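You operate a simulated robot arm through the tools that you are given. There is no shell and no other tool.

You run a simulated two-armed robot. Do the job below in one go: nothing can be reset, and whatever is moved stays where it is left.

TASK
Roll the slab down to the red sticks, then press the yellow stamp into its middle.
Fine: one print; stand the stamp on the bench and lift the slab on to the damp box lid; the other slabs stay. Set down upright: what you pick out.

Only the result counts: the job must be done as asked and must still hold three seconds after the hand-in. Knocking over, shifting, dropping, spilling or breaking anything else fails it. A push-on lid holds only when it is set on centred and level and pressed home; a screw cap is set on level and turned clockwise until tight.

THE ROBOT
Two 6-joint arms with fingered hands on one trunk that stands fixed in place. Base frame: the origin is at the foot of the trunk, x ahead of it, y to its left, z up. Readings come in m, degrees, newtons and seconds.
The left shoulder is at [0.07, 0.191, 0.864], the right one opposite. Each reaches about 0.983 m from its shoulder. Payload 4.7 kg a hand.
Tool frame (each hand has its own): the origin (TCP) lies between the finger pads and is the grasp point; the fingertips stand 0.036 m ahead of it; z points along the fingers, y is the line along which they close. The gripper opens to 0.12 m; its body begins 0.042 m behind the TCP. The gripper is a hand of 5 fingers: y runs from the thumb to the fingers, the wrist lies at [-0.018, -0.113, -0.198] in the tool frame, and closing takes about 1.5 s.
Orientation is that of the tool frame in the base frame, as a unit quaternion [w, x, y, z]. With the fingers straight down and the wrist toward the robot, the tool's x, y and z point along [0, 1, 0], [1, 0, 0] and [0, 0, -1] of the base frame.

THE INTERFACE
- The arms move only by the tool nudge_tool. It takes "left_steps", "right_steps" or both (then of equal length, played together; a hand with none holds still); each is a list of rows, each a list of 6 numbers: the turn, a rotation vector about the tool's x, y, z in units of 6 degrees (1.0 is 6 degrees), then the shift along the tool's x, y, z in units of 20 mm (1.0 is 20 mm). In form: [[wx, wy, wz, x, y, z], ...]. A call has 1 to 20 rows; each row shifts and turns the commanded pose from where the row before left it, along the tool's axes as they then stand. "left_claw" and "right_claw" are, for a hand that has rows, the closure in counts, from 0 (fully open) to 255 (shut), set as the call begins (left out, the last holds). A call with a number of a shift or a turn outside -1 to 1 is refused whole. Rows are played at 5 a second. More than 0.05 m and 8.6 degrees between two rows, or a gripper value outside its range, and nothing of the call is played. A pose out of reach is approached as far as the arm can. The call stops where the force on the tool passes 60 N (or 10 N more than at its start, if that is more) or the arm is blocked; 0.2 s more then pass. Each finger travels about 0.045 m/s and halts on what it meets, pressing with about 30 N; the grip force reading is that of the motor and also rises with nothing between the fingers. The clock runs only during rows and for 0.2 s after the last one: add rows that do not move to give the fingers time. It gives the time, the measured TCP pose, the force on the tool (base axes), the opening and the grip force at its end, in the units of the frame above (readings bear some noise), with the torque about the TCP (base axes, N m) and any sound that the robot's microphone picked up.
- Cameras (640 x 400 px; columns grow to the right, rows downward): "scene" is now at [0.1183, 0.0622, 1.128]; the picture's right is [0.67, -0.74, 0.00], its down [-0.15, -0.14, -0.98] and it looks along [0.72, 0.66, -0.21] (base axes); focal length 248 px, centre (320, 200). "left" rides on the left gripper at [-0.073, -0.091, -0.143] in its tool frame; the picture's right is [-0.80, -0.28, 0.53], its down [0.53, -0.73, 0.42] and it looks along [0.27, 0.62, 0.74] (tool axes); focal length 234 px, centre (320, 200). "right" rides on the right gripper at [0.073, -0.091, -0.143] in its tool frame; the picture's right is [-0.80, 0.28, -0.53], its down [-0.53, -0.73, 0.42] and it looks along [-0.27, 0.62, 0.74] (tool axes); focal length 234 px, centre (320, 200). There is no depth. A picture from a camera that has moved, and an enlarged one, comes with that camera's place and axes in the base frame and with its lens.
- get_image(camera): a new picture of that camera. The clock stands still meanwhile.
- move_column(by): slides the trunk up (or, below 0, down) by that many m; the arms and the scene camera ride with it, the base frame stays. It gives what a move gives, with no picture.
- move_fingers(index, middle, ring, little, thumb_bend, thumb_turn, hand): sets how far each is bent, from 0 (flat) to 100 (curled in); at 30 the hand is open as for a grip, at 70 the pads meet at the TCP. One left out holds its place. A second passes; each finger stops where it meets its share of the squeeze, and holds until it gets a number again. A gripper value or a shape takes the hand back. It gives what a move gives, with no picture; readings hold the bend of each and the force on index, middle, ring, little, thumb and palm. thumb_turn goes from beside the hand (0) to across from the fingers (100), as for a grip.
- grasp_type(shape, hand): the hand has 5 fingers and takes this shape, open, in about a second: jaw (thumb against the fingers, like two jaws); tri (thumb and two fingers); tip (a fingertip pinch); poke (one finger out to press); point (the index stretched); flat (the hand flat); cup (the hand cupped); fist (a fist). The gripper value then closes the fingers along that shape, each until it touches; the sizes above hold for jaw. It gives what a move gives, with no picture.
- aim_head(pan, tilt): turns the head with the scene camera to pan (to the left, within 86 degrees either way) and tilt (down, from -29 to 69), counted from straight ahead of the robot. It gives what a move gives.
- close_up(camera, box): a new picture of the part [left, top, right, bottom] of that camera's present view, enlarged. The clock stands still meanwhile.
- sign_off(): hands the job in; it is judged then, once.

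Nothing tells you positions but the pictures and the camera data. Unless the task says otherwise, let go and move clear before handing in.

The tools are called after ">>>" by a JSON object that holds its "fn" and its "kwargs". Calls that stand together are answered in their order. nudge_tool: Moves the arms, as the interface text tells. Its arguments: {"type":"object","properties":{"left_steps":{"type":"array","items":{"type":"array","items":{"type":"number"}}},"left_claw":{"type":"number"},"right_steps":{"type":"array","items":{"type":"array","items":{"type":"number"}}},"right_claw":{"type":"number"}},"required":[]} The other tools are called the same way: move_column (by) moves the trunk up or down; grasp_type (shape, hand) gives the hand a shape; move_fingers (index, middle, ring, little, thumb_bend, thumb_turn, hand) moves the fingers one by one; aim_head (pan, tilt) turns the head that bears the scene camera; get_image (camera) takes a picture; close_up (camera, box) takes an enlarged picture of a part of a camera's view; sign_off () hands the job in.

At the start:

```text
clock: 0.0
left_position: [0.3565, 0.5219, 1.101]
left_tool_rot: [0.0, 0.708, 0.707, 0.001]
left_ft_force: [0.7, 0.3, 0.1]
left_wrist_torque: [0.0, 0.05, -0.01]
left_width: 0.1199
left_grasp_force: 0.0
left_shape: jaw
left_bend: [30.0, 30.0, 30.0, 30.0, 30.0, 98.0]
left_finger forces: [0.0, 0.0, 0.0, 0.1, 0.1, 0.1]
right_position: [0.7043, 0.0676, 1.137]
right_tool_rot: [0.0, 0.707, 0.707, -0.001]
right_ft_force: [0.0, 0.1, 0.0]
right_wrist_torque: [0.01, 0.0, -0.06]
right_width: 0.1193
right_grasp_force: 0.2
right_shape: jaw
right_bend: [30.0, 30.0, 30.0, 30.0, 30.0, 98.0]
right_finger forces: [0.0, 0.1, 0.0, 0.0, 0.0, 0.0]
trunk travel left (down, up): [-0.341, 0.599]
head pan, tilt (commanded): [42.3, 12.0]
```

scene: 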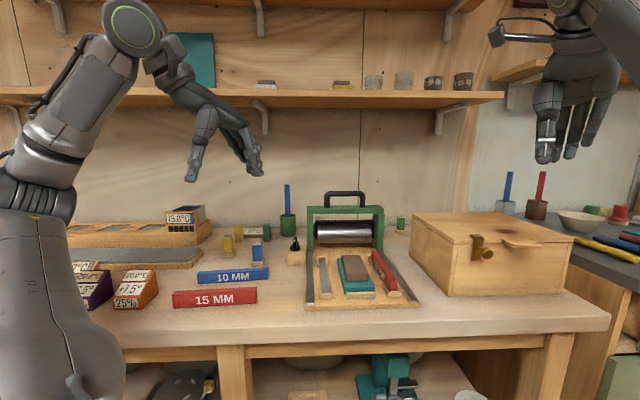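
right: 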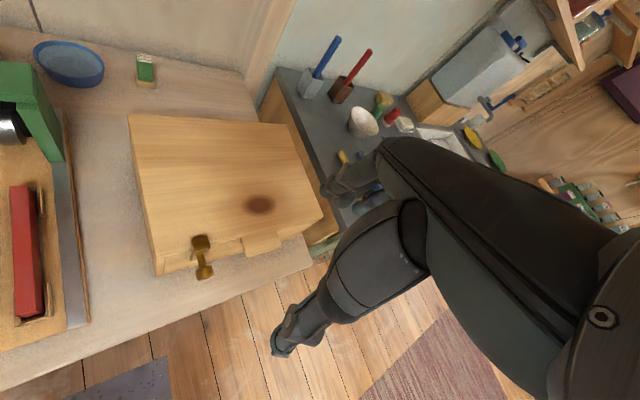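
left: 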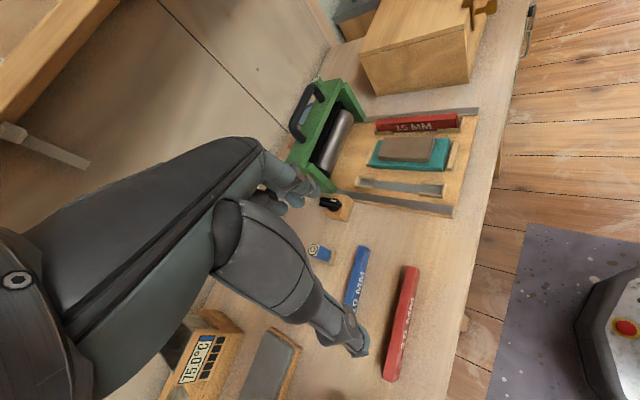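

I see a bench with a green roller carriage on a jig, a slab on a teal bat between guides, blue 10 MM and red 15 MM sticks, small stamps, and a wooden box on the right. I'll look closer at everything before moving.

>>> {"fn": "close_up", "kwargs": {"camera": "scene", "box": [280, 180, 440, 310]}}

>>> {"fn": "close_up", "kwargs": {"camera": "scene", "box": [200, 180, 330, 310]}}

>>> {"fn": "close_up", "kwargs": {"camera": "scene", "box": [60, 180, 220, 310]}}

>>> {"fn": "close_up", "kwargs": {"camera": "left", "box": [280, 70, 500, 230]}}

>>> {"fn": "close_up", "kwargs": {"camera": "scene", "box": [400, 150, 640, 310]}}

```text
3.08 times, centred on (360, 245) of scene
camera zoom: at [0.1183, 0.0622, 1.128], right [0.67, -0.74, 0.0], down [-0.15, -0.14, -0.98], along [0.72, 0.66, -0.21], focal length 763 px, centre (197, 62)
```

zoom: 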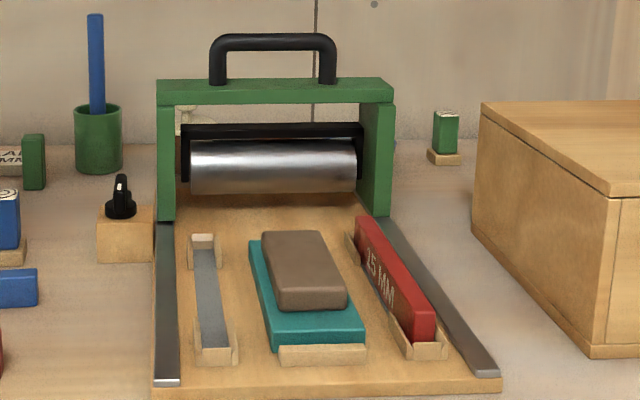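

```text
3.08 times, centred on (265, 245) of scene
camera zoom: at [0.1183, 0.0622, 1.128], right [0.67, -0.74, 0.0], down [-0.15, -0.14, -0.98], along [0.72, 0.66, -0.21], focal length 763 px, centre (489, 62)
```

zoom: 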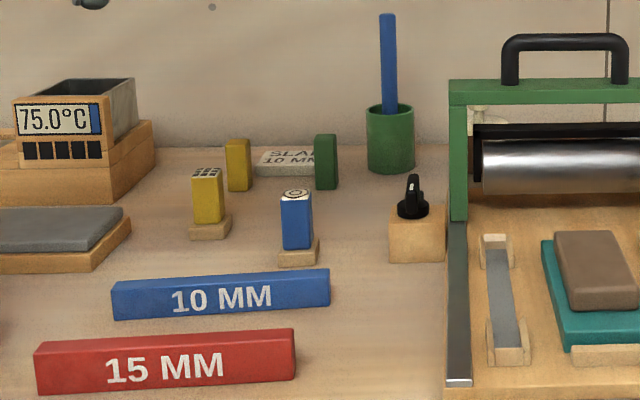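

```text
3.08 times, centred on (140, 245) of scene
camera zoom: at [0.1183, 0.0622, 1.128], right [0.67, -0.74, 0.0], down [-0.15, -0.14, -0.98], along [0.72, 0.66, -0.21], focal length 763 px, centre (874, 62)
```

zoom: 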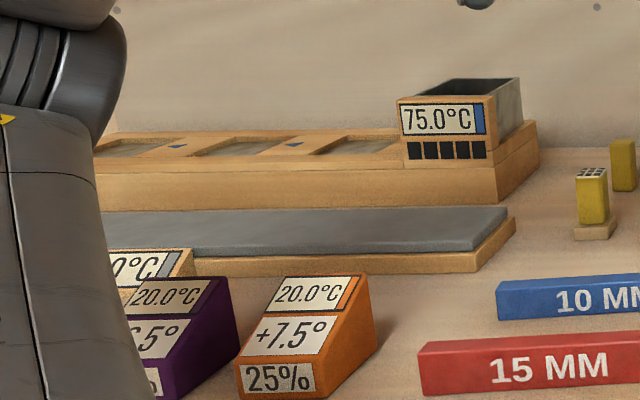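

```text
2.50 times, centred on (390, 150) of left
camera zoom: at [0.2644, 0.4497, 1.2443], right [-0.28, -0.8, -0.53], down [-0.73, 0.53, -0.42], along [0.62, 0.27, -0.74], focal length 585 px, centre (145, 325)
```

zoom: 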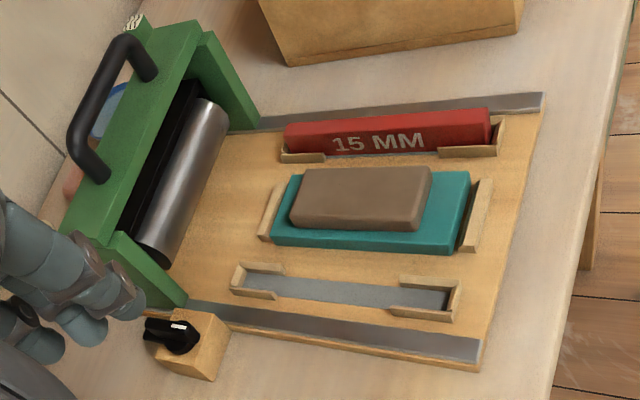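

```text
2.50 times, centred on (520, 230) of scene
camera zoom: at [0.1183, 0.0622, 1.128], right [0.67, -0.74, 0.0], down [-0.15, -0.14, -0.98], along [0.72, 0.66, -0.21], focal length 620 px, centre (-180, 125)
```

zoom: 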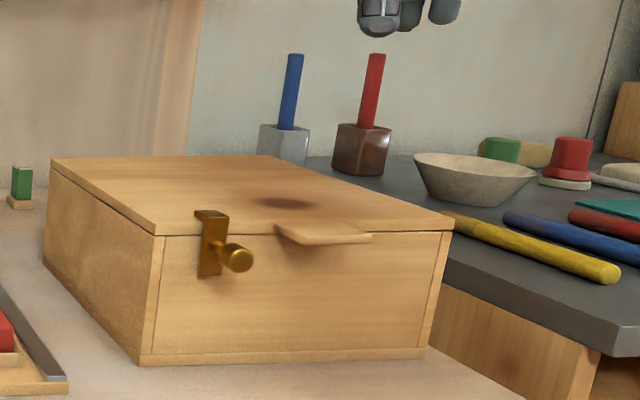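

The roller jig has one red 15 MM stick in its right holder and an empty left holder; the other red stick lies on the bench to the left. I'll look round with the head for the damp box, other slabs and stamps.

>>> {"fn": "aim_head", "kwargs": {"pan": 75, "tilt": 20}}

>>> {"fn": "get_image", "kwargs": {"camera": "scene"}}

>>> {"fn": "aim_head", "kwargs": {"pan": 0, "tilt": 25}}

>>> {"fn": "get_image", "kwargs": {"camera": "scene"}}

>>> {"fn": "aim_head", "kwargs": {"pan": -50, "tilt": 25}}

>>> {"fn": "get_image", "kwargs": {"camera": "scene"}}

>>> {"fn": "aim_head", "kwargs": {"pan": 35, "tilt": 25}}

>>> {"fn": "get_image", "kwargs": {"camera": "scene"}}

```text
clock: 1.0
left_position: [0.3569, 0.5221, 1.1032]
left_tool_rot: [-0.001, 0.707, 0.707, 0.0]
left_ft_force: [-0.2, 0.0, -0.1]
left_wrist_torque: [-0.01, -0.02, -0.02]
left_width: 0.1195
left_grasp_force: 0.1
left_shape: jaw
left_bend: [30.0, 30.0, 30.0, 30.0, 30.0, 98.0]
left_finger forces: [0.0, 0.0, 0.0, 0.0, 0.0, 0.0]
right_position: [0.7045, 0.0694, 1.1385]
right_tool_rot: [0.001, 0.707, 0.707, -0.001]
right_ft_force: [-0.4, -0.5, 0.4]
right_wrist_torque: [-0.01, 0.0, 0.01]
right_width: 0.1197
right_grasp_force: 0.0
right_shape: jaw
right_bend: [30.0, 30.0, 30.0, 30.0, 30.0, 98.0]
right_finger forces: [0.1, 0.0, 0.1, 0.0, 0.1, 0.1]
trunk travel left (down, up): [-0.341, 0.599]
head pan, tilt (commanded): [75.0, 20.0]
```

```text
taken
camera scene: at [0.0735, 0.0894, 1.1149], right [0.97, -0.26, 0.0], down [-0.09, -0.33, -0.94], along [0.24, 0.91, -0.34], focal length 248 px, centre (320, 200)
```

scene: 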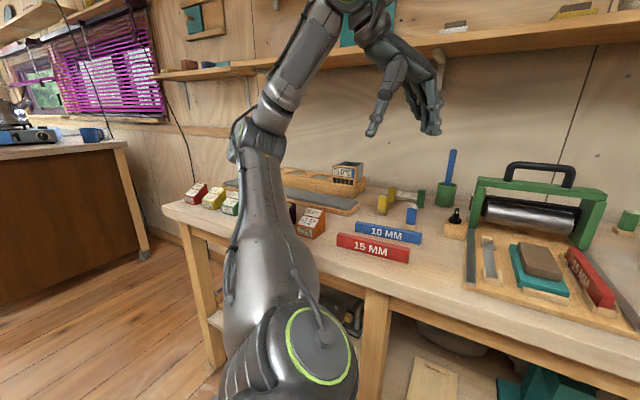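

```text
clock: 2.5
left_position: [0.3559, 0.522, 1.102]
left_tool_rot: [-0.001, 0.707, 0.707, 0.001]
left_ft_force: [0.9, 0.2, 1.0]
left_wrist_torque: [0.0, -0.04, -0.03]
left_width: 0.1197
left_grasp_force: 0.1
left_shape: jaw
left_bend: [30.0, 30.0, 30.0, 30.0, 30.0, 98.0]
left_finger forces: [0.0, 0.0, 0.0, 0.0, 0.1, 0.0]
right_position: [0.7035, 0.0676, 1.1372]
right_tool_rot: [0.0, 0.707, 0.707, 0.0]
right_ft_force: [0.1, 0.2, 0.1]
right_wrist_torque: [-0.02, -0.03, -0.01]
right_width: 0.1194
right_grasp_force: 0.0
right_shape: jaw
right_bend: [30.0, 30.0, 30.0, 30.0, 30.0, 98.0]
right_finger forces: [0.0, 0.1, 0.0, 0.0, 0.0, 0.1]
trunk travel left (down, up): [-0.341, 0.599]
head pan, tilt (commanded): [0.0, 25.0]
```

```text
taken
camera scene: at [0.1415, -0.0005, 1.1068], right [0.0, -1.0, 0.0], down [-0.42, 0.0, -0.91], along [0.91, 0.0, -0.42], focal length 248 px, centre (320, 200)
```

scene: 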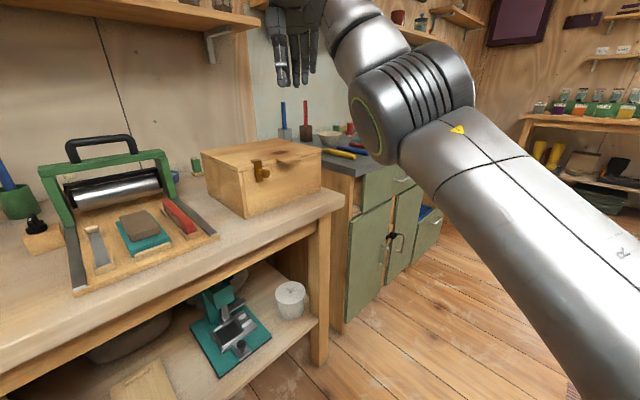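

```text
clock: 3.6
left_position: [0.3572, 0.5221, 1.1014]
left_tool_rot: [-0.001, 0.707, 0.708, 0.001]
left_ft_force: [0.3, -0.8, -0.8]
left_wrist_torque: [-0.02, -0.01, 0.0]
left_width: 0.1196
left_grasp_force: 0.1
left_shape: jaw
left_bend: [30.0, 30.0, 30.0, 30.0, 30.0, 98.0]
left_finger forces: [0.1, 0.1, 0.1, 0.0, 0.1, 0.0]
right_position: [0.7033, 0.0684, 1.1367]
right_tool_rot: [0.0, 0.707, 0.707, 0.0]
right_ft_force: [-0.2, 0.4, 0.7]
right_wrist_torque: [-0.04, -0.01, 0.0]
right_width: 0.1195
right_grasp_force: 0.2
right_shape: jaw
right_bend: [30.0, 30.0, 30.0, 30.0, 30.0, 98.0]
right_finger forces: [0.1, 0.1, 0.0, 0.0, 0.0, 0.0]
trunk travel left (down, up): [-0.341, 0.599]
head pan, tilt (commanded): [-50.0, 25.0]
```

```text
taken
camera scene: at [0.1086, -0.0711, 1.1068], right [-0.77, -0.64, 0.0], down [-0.27, 0.32, -0.91], along [0.58, -0.69, -0.42], focal length 248 px, centre (320, 200)
```

scene: 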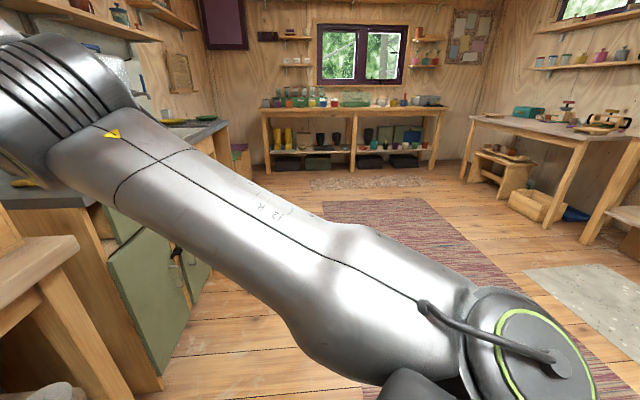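

```text
clock: 5.2
left_position: [0.3577, 0.5225, 1.1029]
left_tool_rot: [0.0, 0.707, 0.707, 0.001]
left_ft_force: [-0.6, 0.6, 0.4]
left_wrist_torque: [0.0, -0.01, -0.01]
left_width: 0.1196
left_grasp_force: 0.2
left_shape: jaw
left_bend: [30.0, 30.0, 30.0, 30.0, 30.0, 98.0]
left_finger forces: [0.0, 0.1, 0.0, 0.1, 0.1, 0.0]
right_position: [0.7045, 0.0675, 1.1376]
right_tool_rot: [0.0, 0.707, 0.707, 0.0]
right_ft_force: [0.7, 0.5, -0.1]
right_wrist_torque: [-0.01, -0.01, 0.0]
right_width: 0.1196
right_grasp_force: 0.0
right_shape: jaw
right_bend: [30.0, 30.0, 30.0, 30.0, 30.0, 98.0]
right_finger forces: [0.0, 0.1, 0.1, 0.0, 0.0, 0.0]
trunk travel left (down, up): [-0.341, 0.599]
head pan, tilt (commanded): [35.0, 25.0]
```

```text
taken
camera scene: at [0.1249, 0.0523, 1.1068], right [0.57, -0.82, 0.0], down [-0.35, -0.24, -0.91], along [0.74, 0.52, -0.42], focal length 248 px, centre (320, 200)
```

scene: 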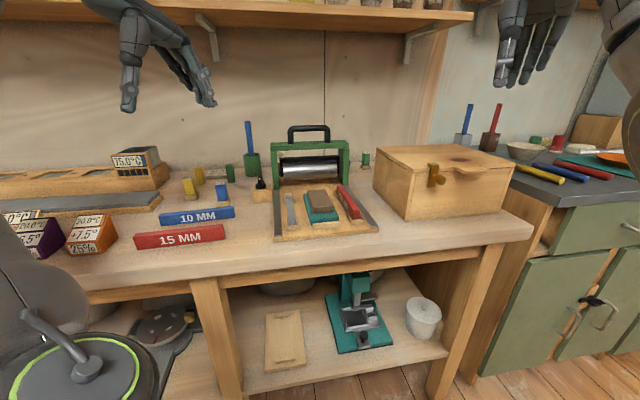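

The box with the brass clasp on the right looks like the damp box. I'll look at the small items and shelf in close-up.

>>> {"fn": "close_up", "kwargs": {"camera": "scene", "box": [170, 130, 270, 200]}}

>>> {"fn": "close_up", "kwargs": {"camera": "scene", "box": [250, 120, 390, 250]}}

>>> {"fn": "close_up", "kwargs": {"camera": "scene", "box": [230, 250, 460, 390]}}

>>> {"fn": "aim_head", "kwargs": {"pan": 40, "tilt": -15}}

>>> {"fn": "get_image", "kwargs": {"camera": "scene"}}

```text
5.71 times, centred on (220, 165) of scene
camera zoom: at [0.1249, 0.0523, 1.1068], right [0.57, -0.82, 0.0], down [-0.35, -0.24, -0.91], along [0.74, 0.52, -0.42], focal length 1416 px, centre (891, 400)
```

zoom: 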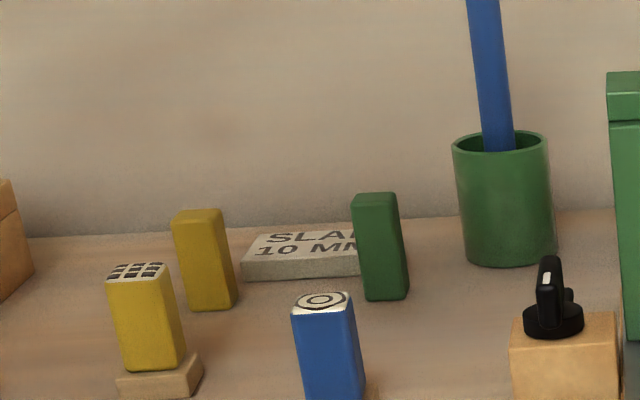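

```text
3.08 times, centred on (320, 185) of scene
camera zoom: at [0.1249, 0.0523, 1.1068], right [0.57, -0.82, 0.0], down [-0.35, -0.24, -0.91], along [0.74, 0.52, -0.42], focal length 763 px, centre (320, 246)
```

zoom: 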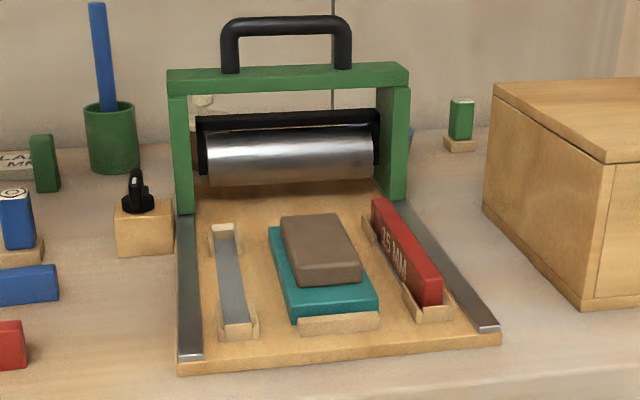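

```text
2.78 times, centred on (345, 320) of scene
camera zoom: at [0.1249, 0.0523, 1.1068], right [0.57, -0.82, 0.0], down [-0.35, -0.24, -0.91], along [0.74, 0.52, -0.42], focal length 690 px, centre (250, -134)
```

zoom: 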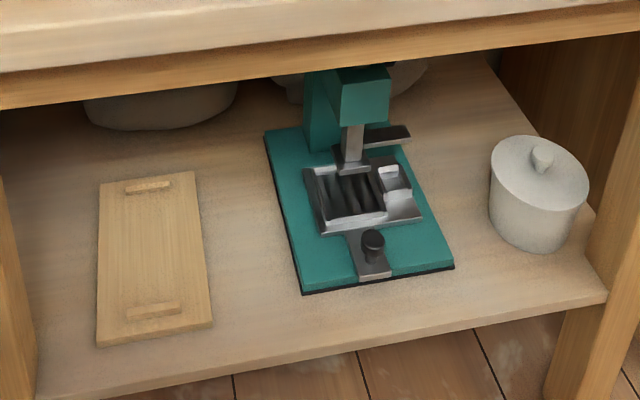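

```text
clock: 6.3
left_position: [0.3575, 0.5225, 1.1028]
left_tool_rot: [0.0, 0.708, 0.706, 0.001]
left_ft_force: [-0.7, -0.1, 0.7]
left_wrist_torque: [0.0, -0.01, -0.02]
left_width: 0.1195
left_grasp_force: 0.0
left_shape: jaw
left_bend: [30.0, 30.0, 30.0, 30.0, 30.0, 98.0]
left_finger forces: [0.0, 0.1, 0.0, 0.1, 0.0, 0.0]
right_position: [0.704, 0.0681, 1.1369]
right_tool_rot: [-0.001, 0.707, 0.707, 0.0]
right_ft_force: [-0.5, -0.4, -0.5]
right_wrist_torque: [0.02, 0.0, 0.01]
right_width: 0.1197
right_grasp_force: 0.1
right_shape: jaw
right_bend: [30.0, 30.0, 30.0, 30.0, 30.0, 98.0]
right_finger forces: [0.0, 0.0, 0.1, 0.0, 0.0, 0.1]
trunk travel left (down, up): [-0.341, 0.599]
head pan, tilt (commanded): [40.0, -15.0]
```

```text
taken
camera scene: at [0.111, 0.0512, 1.1696], right [0.64, -0.77, 0.0], down [0.2, 0.17, -0.97], along [0.74, 0.62, 0.26], focal length 248 px, centre (320, 200)
```

scene: 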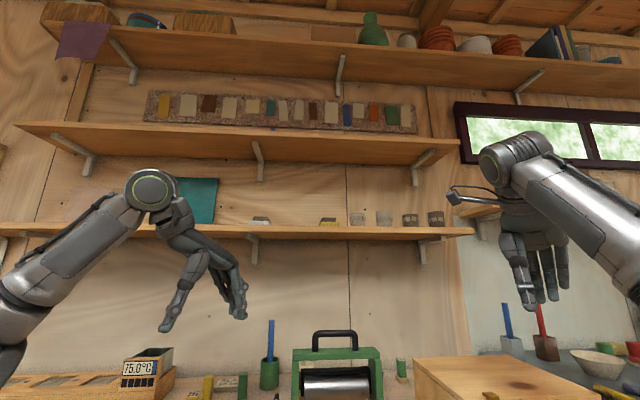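

Close-ups are sharp, so I'll use the head camera zoomed strongly on the knob block, the stamps, the slab and the holder.

>>> {"fn": "aim_head", "kwargs": {"pan": 45, "tilt": 30}}

>>> {"fn": "get_image", "kwargs": {"camera": "scene"}}

```text
clock: 7.4
left_position: [0.3566, 0.5214, 1.102]
left_tool_rot: [-0.001, 0.707, 0.707, 0.001]
left_ft_force: [-0.1, -0.7, 0.3]
left_wrist_torque: [0.0, -0.01, -0.01]
left_width: 0.1197
left_grasp_force: 0.0
left_shape: jaw
left_bend: [30.0, 30.0, 30.0, 30.0, 30.0, 98.0]
left_finger forces: [0.0, 0.0, 0.0, 0.0, 0.1, 0.1]
right_position: [0.7047, 0.0679, 1.1373]
right_tool_rot: [-0.001, 0.707, 0.707, 0.0]
right_ft_force: [-0.9, -0.6, 0.0]
right_wrist_torque: [0.02, 0.01, 0.0]
right_width: 0.1195
right_grasp_force: 0.2
right_shape: jaw
right_bend: [30.0, 30.0, 30.0, 30.0, 30.0, 98.0]
right_finger forces: [0.0, 0.0, 0.0, 0.1, 0.0, 0.0]
trunk travel left (down, up): [-0.341, 0.599]
head pan, tilt (commanded): [45.0, 30.0]
```

```text
taken
camera scene: at [0.1133, 0.0634, 1.0989], right [0.71, -0.71, 0.0], down [-0.35, -0.35, -0.87], along [0.61, 0.61, -0.5], focal length 248 px, centre (320, 200)
```

scene: 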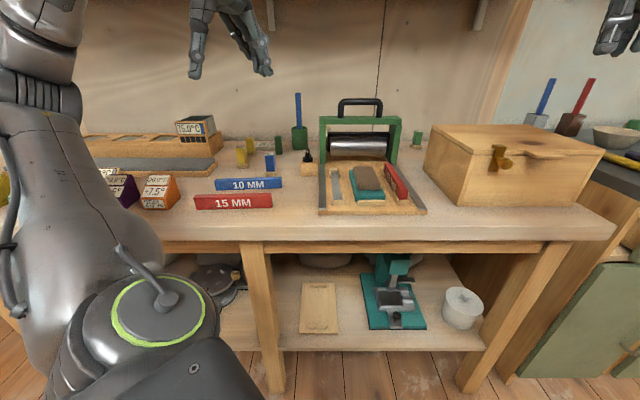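

The bench edge is level at pan 45, so the bench is turned about 45 degrees. Zooming in.

>>> {"fn": "close_up", "kwargs": {"camera": "scene", "box": [290, 140, 340, 171]}}

>>> {"fn": "close_up", "kwargs": {"camera": "scene", "box": [225, 125, 305, 175]}}

>>> {"fn": "close_up", "kwargs": {"camera": "scene", "box": [310, 155, 430, 220]}}

>>> {"fn": "close_up", "kwargs": {"camera": "scene", "box": [310, 90, 430, 165]}}

>>> {"fn": "close_up", "kwargs": {"camera": "scene", "box": [180, 165, 300, 220]}}

>>> {"fn": "close_up", "kwargs": {"camera": "scene", "box": [400, 110, 620, 220]}}

```text
12.80 times, centred on (315, 156) of scene
camera zoom: at [0.1133, 0.0634, 1.0989], right [0.71, -0.71, 0.0], down [-0.35, -0.35, -0.87], along [0.61, 0.61, -0.5], focal length 3173 px, centre (384, 770)
```

zoom: 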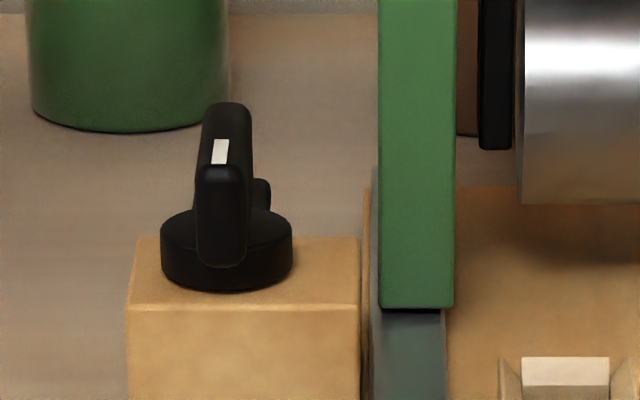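

```text
8.00 times, centred on (265, 150) of scene
camera zoom: at [0.1133, 0.0634, 1.0989], right [0.71, -0.71, 0.0], down [-0.35, -0.35, -0.87], along [0.61, 0.61, -0.5], focal length 1983 px, centre (760, 600)
```

zoom: 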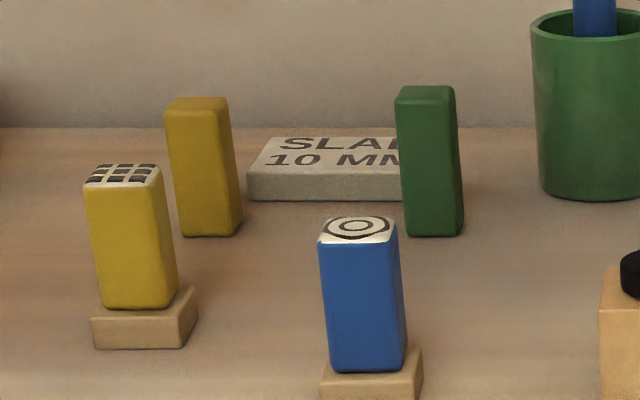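

```text
5.33 times, centred on (370, 188) of scene
camera zoom: at [0.1133, 0.0634, 1.0989], right [0.71, -0.71, 0.0], down [-0.35, -0.35, -0.87], along [0.61, 0.61, -0.5], focal length 1322 px, centre (53, 267)
```

zoom: 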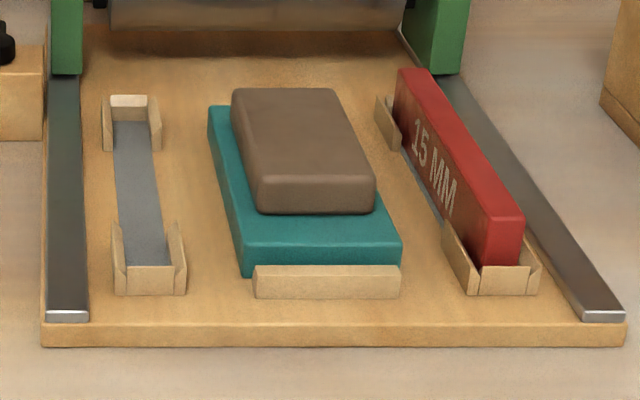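

```text
5.33 times, centred on (370, 128) of scene
camera zoom: at [0.1133, 0.0634, 1.0989], right [0.71, -0.71, 0.0], down [-0.35, -0.35, -0.87], along [0.61, 0.61, -0.5], focal length 1322 px, centre (53, 587)
```

zoom: 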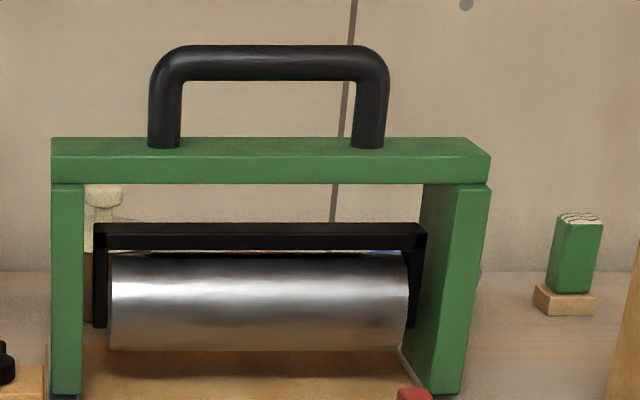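

```text
5.33 times, centred on (240, 192) of scene
camera zoom: at [0.1133, 0.0634, 1.0989], right [0.71, -0.71, 0.0], down [-0.35, -0.35, -0.87], along [0.61, 0.61, -0.5], focal length 1322 px, centre (747, 240)
```

zoom: 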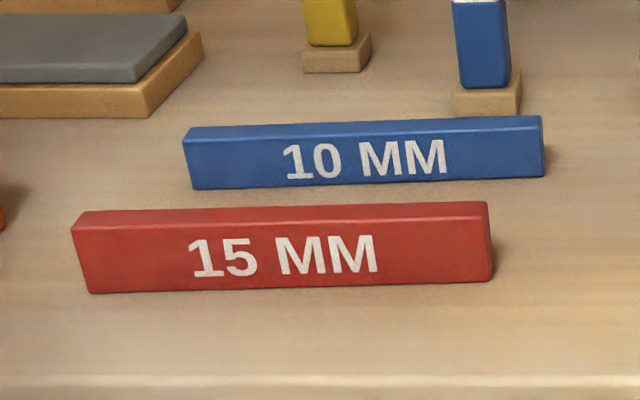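

```text
2.91 times, centred on (510, 165) of scene
camera zoom: at [0.1133, 0.0634, 1.0989], right [0.71, -0.71, 0.0], down [-0.35, -0.35, -0.87], along [0.61, 0.61, -0.5], focal length 721 px, centre (-233, 302)
```

zoom: 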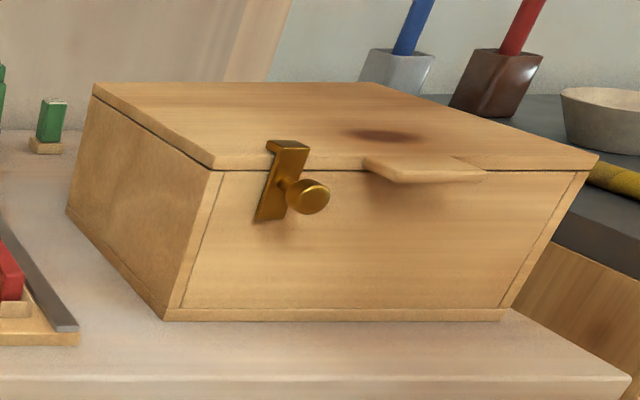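

The bench frame is at 45°: the jig front edge sits about 0.59 m out along it, and bench top is near z=0.79. I'll raise the trunk for a steeper second view to triangulate well.

>>> {"fn": "move_column", "kwargs": {"by": 0.3}}

>>> {"fn": "aim_head", "kwargs": {"pan": 45, "tilt": 45}}

>>> {"fn": "get_image", "kwargs": {"camera": "scene"}}

```text
clock: 10.4
left_position: [0.3572, 0.522, 1.4029]
left_tool_rot: [-0.001, 0.707, 0.708, 0.0]
left_ft_force: [0.3, 0.3, -0.1]
left_wrist_torque: [0.03, -0.04, -0.03]
left_width: 0.1195
left_grasp_force: 0.1
left_shape: jaw
left_bend: [30.0, 30.0, 30.0, 30.0, 30.0, 98.0]
left_finger forces: [0.1, 0.0, 0.0, 0.0, 0.0, 0.0]
right_position: [0.7044, 0.0682, 1.4374]
right_tool_rot: [-0.001, 0.707, 0.707, 0.0]
right_ft_force: [-0.8, -0.5, -0.3]
right_wrist_torque: [0.0, -0.06, -0.06]
right_width: 0.1198
right_grasp_force: 0.1
right_shape: jaw
right_bend: [30.0, 30.0, 30.0, 30.0, 30.0, 98.0]
right_finger forces: [0.1, 0.1, 0.0, 0.0, 0.1, 0.0]
trunk travel left (down, up): [-0.641, 0.299]
head pan, tilt (commanded): [45.0, 30.0]
```

```text
clock: 11.2
left_position: [0.3556, 0.5224, 1.4006]
left_tool_rot: [0.0, 0.707, 0.707, 0.001]
left_ft_force: [0.8, 0.2, -0.2]
left_wrist_torque: [0.01, 0.02, 0.01]
left_width: 0.1195
left_grasp_force: 0.0
left_shape: jaw
left_bend: [30.0, 30.0, 30.0, 30.0, 30.0, 98.0]
left_finger forces: [0.0, 0.0, 0.0, 0.0, 0.0, 0.0]
right_position: [0.7043, 0.0685, 1.4382]
right_tool_rot: [0.0, 0.707, 0.707, 0.0]
right_ft_force: [0.5, 0.3, 0.3]
right_wrist_torque: [0.02, 0.0, -0.01]
right_width: 0.1196
right_grasp_force: 0.1
right_shape: jaw
right_bend: [30.0, 30.0, 30.0, 30.0, 30.0, 98.0]
right_finger forces: [0.0, 0.1, 0.0, 0.1, 0.0, 0.0]
trunk travel left (down, up): [-0.641, 0.299]
head pan, tilt (commanded): [45.0, 45.0]
```

```text
taken
camera scene: at [0.1069, 0.057, 1.3763], right [0.71, -0.71, 0.0], down [-0.5, -0.5, -0.71], along [0.5, 0.5, -0.71], focal length 248 px, centre (320, 200)
```

scene: 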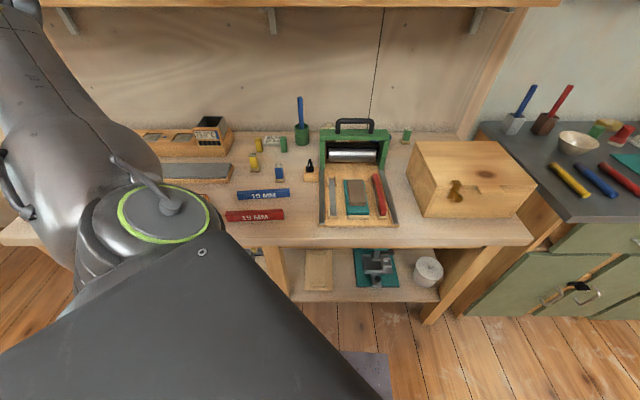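

Good steep view. I'll zoom into each region from this higher viewpoint.

>>> {"fn": "close_up", "kwargs": {"camera": "scene", "box": [300, 110, 410, 235]}}

>>> {"fn": "close_up", "kwargs": {"camera": "scene", "box": [240, 120, 340, 185]}}

>>> {"fn": "close_up", "kwargs": {"camera": "scene", "box": [215, 175, 315, 235]}}

>>> {"fn": "close_up", "kwargs": {"camera": "scene", "box": [390, 115, 550, 235]}}

>>> {"fn": "close_up", "kwargs": {"camera": "scene", "box": [100, 100, 260, 200]}}

```text
3.20 times, centred on (355, 172) of scene
camera zoom: at [0.1069, 0.057, 1.3763], right [0.71, -0.71, 0.0], down [-0.5, -0.5, -0.71], along [0.5, 0.5, -0.71], focal length 793 px, centre (208, 288)
```

zoom: 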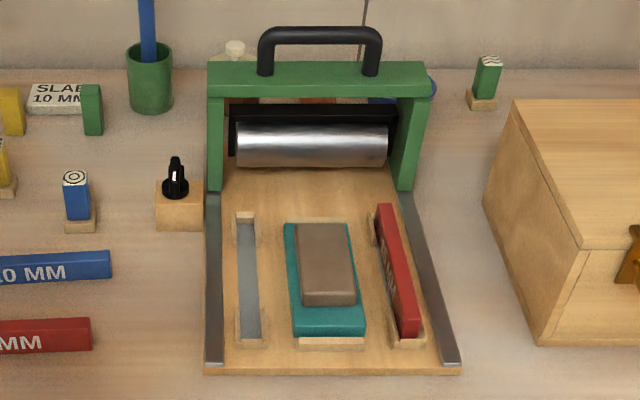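

```text
6.15 times, centred on (290, 152) of scene
camera zoom: at [0.1069, 0.057, 1.3763], right [0.71, -0.71, 0.0], down [-0.5, -0.5, -0.71], along [0.5, 0.5, -0.71], focal length 1525 px, centre (505, 492)
```

zoom: 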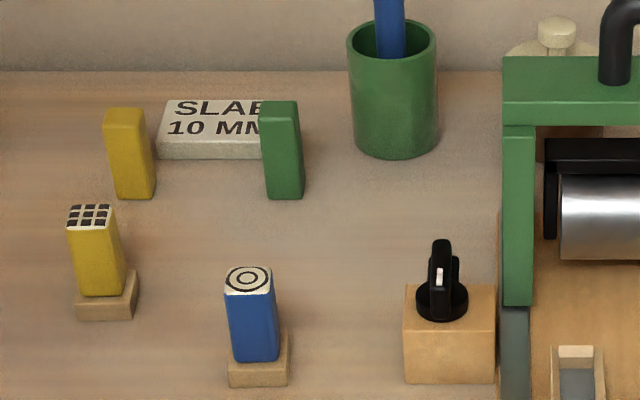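

```text
6.40 times, centred on (265, 205) of scene
camera zoom: at [0.1069, 0.057, 1.3763], right [0.71, -0.71, 0.0], down [-0.5, -0.5, -0.71], along [0.5, 0.5, -0.71], focal length 1586 px, centre (672, 168)
```

zoom: 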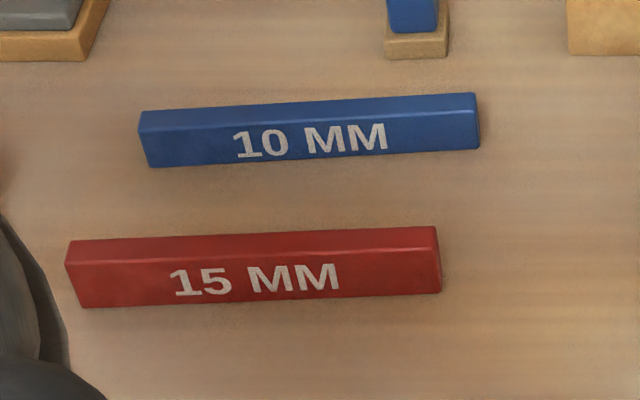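

```text
3.33 times, centred on (470, 175) of scene
camera zoom: at [0.1069, 0.057, 1.3763], right [0.71, -0.71, 0.0], down [-0.5, -0.5, -0.71], along [0.5, 0.5, -0.71], focal length 826 px, centre (-180, 283)
```

zoom: 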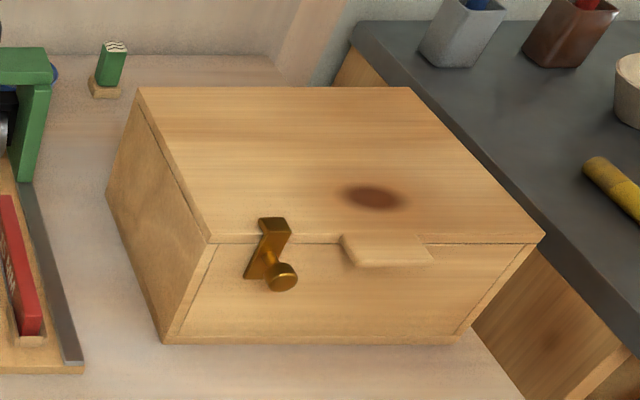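

```text
4.00 times, centred on (180, 150) of scene
camera zoom: at [0.1069, 0.057, 1.3763], right [0.71, -0.71, 0.0], down [-0.5, -0.5, -0.71], along [0.5, 0.5, -0.71], focal length 992 px, centre (880, 400)
```

zoom: 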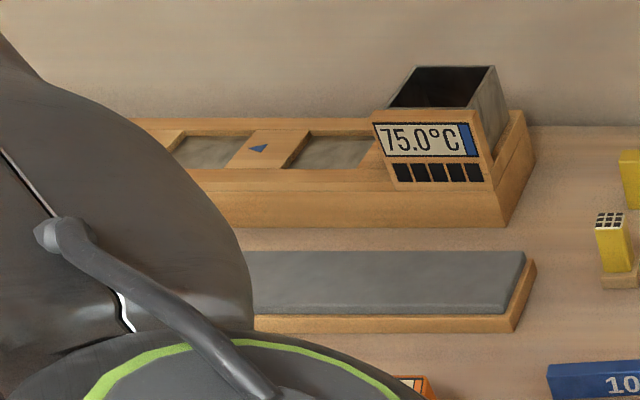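

Triangulation puts the bench top at z≈0.80, jig front at 0.579 m and handle bar at about 0.861 m along the bench direction, z≈0.99. I'll zoom closer on the holder, knob, slab and stamp.

>>> {"fn": "close_up", "kwargs": {"camera": "scene", "box": [326, 172, 350, 222]}}

>>> {"fn": "close_up", "kwargs": {"camera": "scene", "box": [300, 152, 330, 185]}}

>>> {"fn": "close_up", "kwargs": {"camera": "scene", "box": [335, 170, 395, 222]}}

>>> {"fn": "close_up", "kwargs": {"camera": "scene", "box": [245, 145, 270, 175]}}

```text
8.00 times, centred on (338, 197) of scene
camera zoom: at [0.1069, 0.057, 1.3763], right [0.71, -0.71, 0.0], down [-0.5, -0.5, -0.71], along [0.5, 0.5, -0.71], focal length 1983 px, centre (176, 224)
```

zoom: 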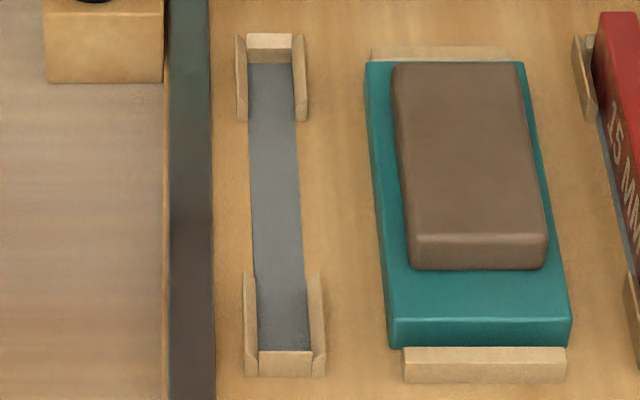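

```text
12.12 times, centred on (315, 168) of scene
camera zoom: at [0.1069, 0.057, 1.3763], right [0.71, -0.71, 0.0], down [-0.5, -0.5, -0.71], along [0.5, 0.5, -0.71], focal length 3004 px, centre (381, 582)
```

zoom: 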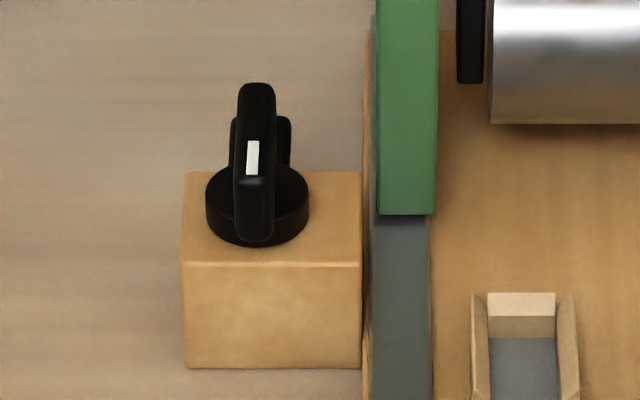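

```text
7.69 times, centred on (365, 196) of scene
camera zoom: at [0.1069, 0.057, 1.3763], right [0.71, -0.71, 0.0], down [-0.5, -0.5, -0.71], along [0.5, 0.5, -0.71], focal length 1907 px, centre (-26, 231)
```

zoom: 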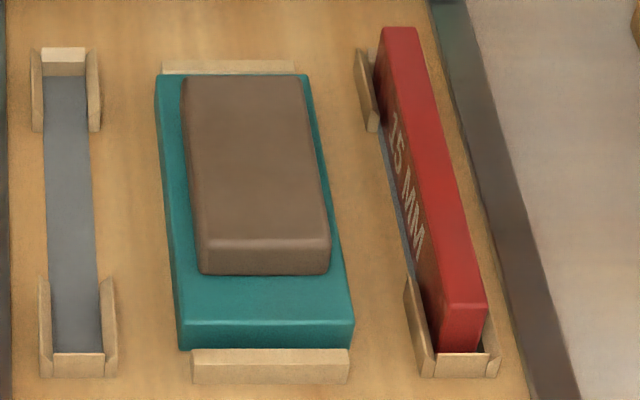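

```text
13.33 times, centred on (258, 160) of scene
camera zoom: at [0.1069, 0.057, 1.3763], right [0.71, -0.71, 0.0], down [-0.5, -0.5, -0.71], along [0.5, 0.5, -0.71], focal length 3305 px, centre (1153, 733)
```

zoom: 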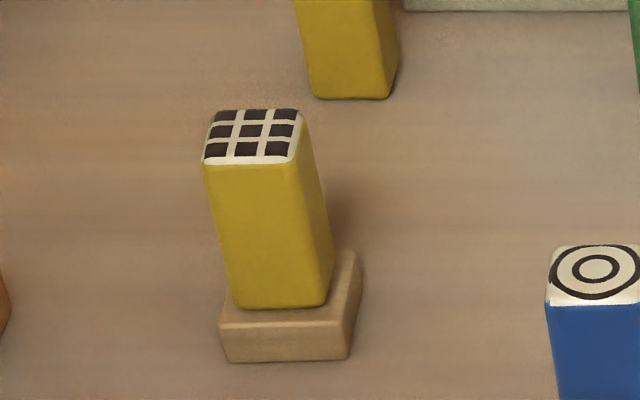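

Now closer still on the holder ends to get tolerances.

>>> {"fn": "close_up", "kwargs": {"camera": "scene", "box": [326, 174, 342, 190]}}

>>> {"fn": "close_up", "kwargs": {"camera": "scene", "box": [326, 202, 342, 218]}}

>>> {"fn": "close_up", "kwargs": {"camera": "scene", "box": [370, 170, 400, 220]}}

>>> {"fn": "close_up", "kwargs": {"camera": "scene", "box": [325, 112, 395, 162]}}

```text
16.00 times, centred on (334, 182) of scene
camera zoom: at [0.1069, 0.057, 1.3763], right [0.71, -0.71, 0.0], down [-0.5, -0.5, -0.71], along [0.5, 0.5, -0.71], focal length 3966 px, centre (96, 488)
```

zoom: 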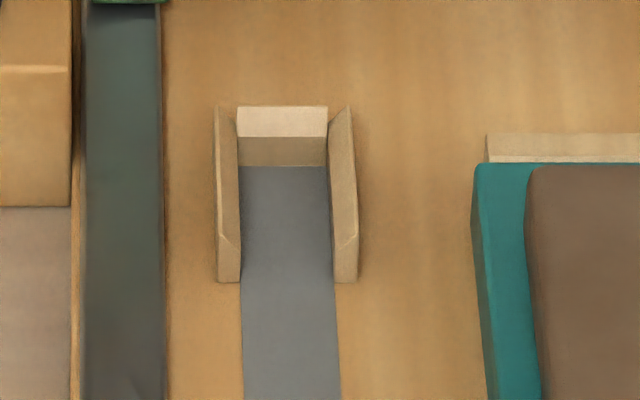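

```text
16.00 times, centred on (334, 210) of scene
camera zoom: at [0.1069, 0.057, 1.3763], right [0.71, -0.71, 0.0], down [-0.5, -0.5, -0.71], along [0.5, 0.5, -0.71], focal length 3966 px, centre (96, 40)
```

zoom: 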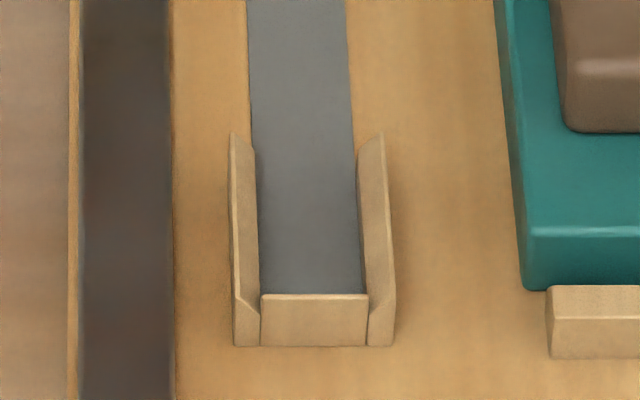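

```text
8.00 times, centred on (385, 195) of scene
camera zoom: at [0.1069, 0.057, 1.3763], right [0.71, -0.71, 0.0], down [-0.5, -0.5, -0.71], along [0.5, 0.5, -0.71], focal length 1983 px, centre (-200, 240)
```

zoom: 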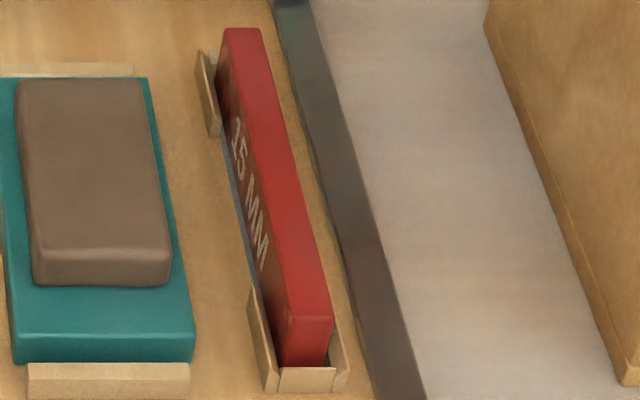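

```text
8.00 times, centred on (360, 137) of scene
camera zoom: at [0.1069, 0.057, 1.3763], right [0.71, -0.71, 0.0], down [-0.5, -0.5, -0.71], along [0.5, 0.5, -0.71], focal length 1983 px, centre (0, 704)
```

zoom: 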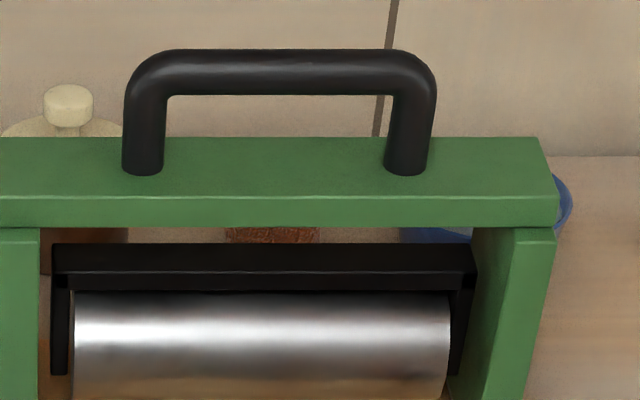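

I have good positions: loose red stick centre about (0.319, 0.545), 170×15×30 mm, turned ~3° from the bench edge; empty holder centred at bench (0.694, 0.077). I'll bring the left hand over the loose stick, turned to match it.

>>> {"fn": "nudge_tool", "kwargs": {"left_steps": [[0, 0, 0, 0.5875, -0.925, 1], [0, 0, 0, 0.5875, -0.925, 1], [0, 0, -1, 0, 0, 1], [0, 0, -1, 0, 0, 1], [0, 0, -1, 0, 0, 1], [0, 0, -1, 0, 0, 1], [0, 0, -1, 0, 0, 1], [0, 0, -1, 0, 0, 1], [0, 0, -1, 0, 0, 1], [0, 0, -1, 0, 0, 1]]}}

>>> {"fn": "get_image", "kwargs": {"camera": "scene"}}

>>> {"fn": "get_image", "kwargs": {"camera": "left"}}

```text
clock: 13.4
left_position: [0.3782, 0.4958, 1.2667]
left_tool_rot: [0.001, 0.381, 0.924, 0.001]
left_ft_force: [0.3, -0.6, -0.1]
left_wrist_torque: [0.01, -0.04, 0.01]
left_width: 0.1198
left_grasp_force: 0.0
left_shape: jaw
left_bend: [30.0, 30.0, 30.0, 30.0, 30.0, 98.0]
left_finger forces: [0.0, 0.0, 0.0, 0.0, 0.1, 0.1]
left hand out of reach, approached as far as the arm can: row 1, 2, 3, 4, 5, 6, 7
right_position: [0.7027, 0.0662, 1.4382]
right_tool_rot: [0.0, 0.707, 0.707, 0.001]
right_ft_force: [-0.2, -0.5, 0.2]
right_wrist_torque: [0.04, -0.02, -0.01]
right_width: 0.1197
right_grasp_force: 0.1
right_shape: jaw
right_bend: [30.0, 30.0, 30.0, 30.0, 30.0, 98.0]
right_finger forces: [0.1, 0.0, 0.0, 0.1, 0.0, 0.1]
trunk travel left (down, up): [-0.641, 0.299]
head pan, tilt (commanded): [45.0, 45.0]
```

```text
taken
camera scene: at [0.1056, 0.0562, 1.3764], right [0.71, -0.71, 0.0], down [-0.5, -0.5, -0.71], along [0.5, 0.5, -0.71], focal length 248 px, centre (320, 200)
```

scene: 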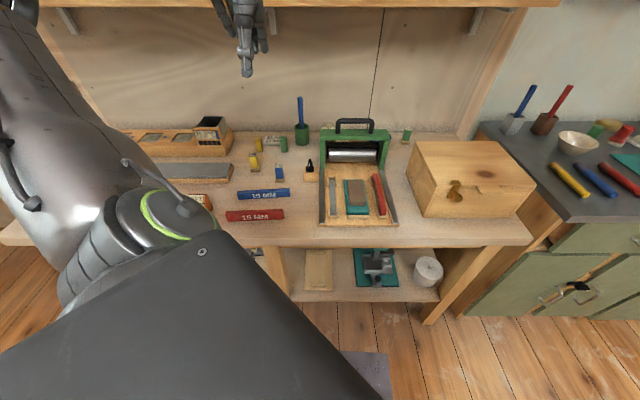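

```text
taken
camera left: at [0.3632, 0.3806, 1.4083], right [0.37, -0.76, -0.53], down [-0.89, -0.14, -0.43], along [0.25, 0.63, -0.74], focal length 234 px, centre (320, 200)
```

left: 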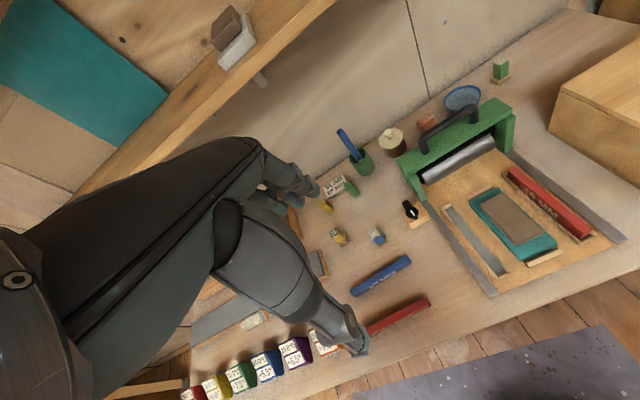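

The hand lagged near the shoulder where the arm folds tightly; I'll wait a moment and read where it settles.

>>> {"fn": "nudge_tool", "kwargs": {"left_steps": [[0, 0, 0, 0, 0, 0], [0, 0, 0, 0, 0, 0], [0, 0, 0, 0, 0, 0], [0, 0, 0, 0, 0, 0], [0, 0, 0, 0, 0, 0]]}}

```text
clock: 14.6
left_position: [0.3786, 0.4972, 1.2656]
left_tool_rot: [-0.001, 0.383, 0.924, 0.001]
left_ft_force: [-0.1, -0.8, -0.5]
left_wrist_torque: [0.01, 0.0, -0.02]
left_width: 0.1196
left_grasp_force: 0.1
left_shape: jaw
left_bend: [30.0, 30.0, 30.0, 30.0, 30.0, 98.0]
left_finger forces: [0.0, 0.0, 0.0, 0.0, 0.0, 0.0]
right_position: [0.7036, 0.0678, 1.4386]
right_tool_rot: [0.0, 0.707, 0.707, 0.0]
right_ft_force: [-0.2, 0.0, 0.1]
right_wrist_torque: [0.01, -0.02, -0.03]
right_width: 0.1197
right_grasp_force: 0.1
right_shape: jaw
right_bend: [30.0, 30.0, 30.0, 30.0, 30.0, 98.0]
right_finger forces: [0.0, 0.1, 0.0, 0.1, 0.0, 0.1]
trunk travel left (down, up): [-0.641, 0.299]
head pan, tilt (commanded): [45.0, 45.0]
```

The arm folds too tightly here with the trunk at this height. Raising the trunk further will give the left arm room above the stick and a better view.

>>> {"fn": "move_column", "kwargs": {"by": 0.29}}

>>> {"fn": "aim_head", "kwargs": {"pan": 45, "tilt": 52}}

>>> {"fn": "get_image", "kwargs": {"camera": "scene"}}

```text
clock: 17.5
left_position: [0.379, 0.498, 1.5568]
left_tool_rot: [-0.001, 0.382, 0.924, 0.001]
left_ft_force: [0.4, -0.3, -0.2]
left_wrist_torque: [0.0, -0.01, -0.02]
left_width: 0.1197
left_grasp_force: 0.0
left_shape: jaw
left_bend: [30.0, 30.0, 30.0, 30.0, 30.0, 98.0]
left_finger forces: [0.0, 0.0, 0.1, 0.0, 0.1, 0.0]
right_position: [0.7045, 0.068, 1.7276]
right_tool_rot: [0.0, 0.707, 0.707, 0.0]
right_ft_force: [-0.1, 0.3, -0.1]
right_wrist_torque: [-0.01, 0.0, -0.02]
right_width: 0.1197
right_grasp_force: 0.0
right_shape: jaw
right_bend: [30.0, 30.0, 30.0, 30.0, 30.0, 98.0]
right_finger forces: [0.1, 0.0, 0.0, 0.1, 0.0, 0.1]
trunk travel left (down, up): [-0.931, 0.009]
head pan, tilt (commanded): [45.0, 45.0]
```

```text
clock: 18.2
left_position: [0.3793, 0.4976, 1.5554]
left_tool_rot: [-0.001, 0.382, 0.924, 0.001]
left_ft_force: [0.4, -0.4, -0.2]
left_wrist_torque: [-0.01, 0.01, 0.02]
left_width: 0.1197
left_grasp_force: 0.0
left_shape: jaw
left_bend: [30.0, 30.0, 30.0, 30.0, 30.0, 98.0]
left_finger forces: [0.1, 0.0, 0.0, 0.1, 0.1, 0.0]
right_position: [0.7052, 0.0681, 1.7277]
right_tool_rot: [0.0, 0.707, 0.707, -0.001]
right_ft_force: [-0.8, 0.0, -0.5]
right_wrist_torque: [0.02, -0.03, 0.03]
right_width: 0.1195
right_grasp_force: 0.2
right_shape: jaw
right_bend: [30.0, 30.0, 30.0, 30.0, 30.0, 98.0]
right_finger forces: [0.1, 0.0, 0.1, 0.0, 0.0, 0.0]
trunk travel left (down, up): [-0.931, 0.009]
head pan, tilt (commanded): [45.0, 52.0]
```

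```text
taken
camera scene: at [0.1026, 0.0527, 1.6567], right [0.71, -0.71, 0.0], down [-0.56, -0.56, -0.62], along [0.44, 0.44, -0.79], focal length 248 px, centre (320, 200)
```

scene: 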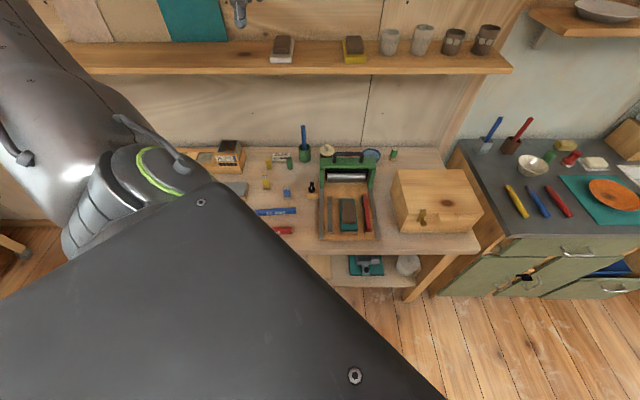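

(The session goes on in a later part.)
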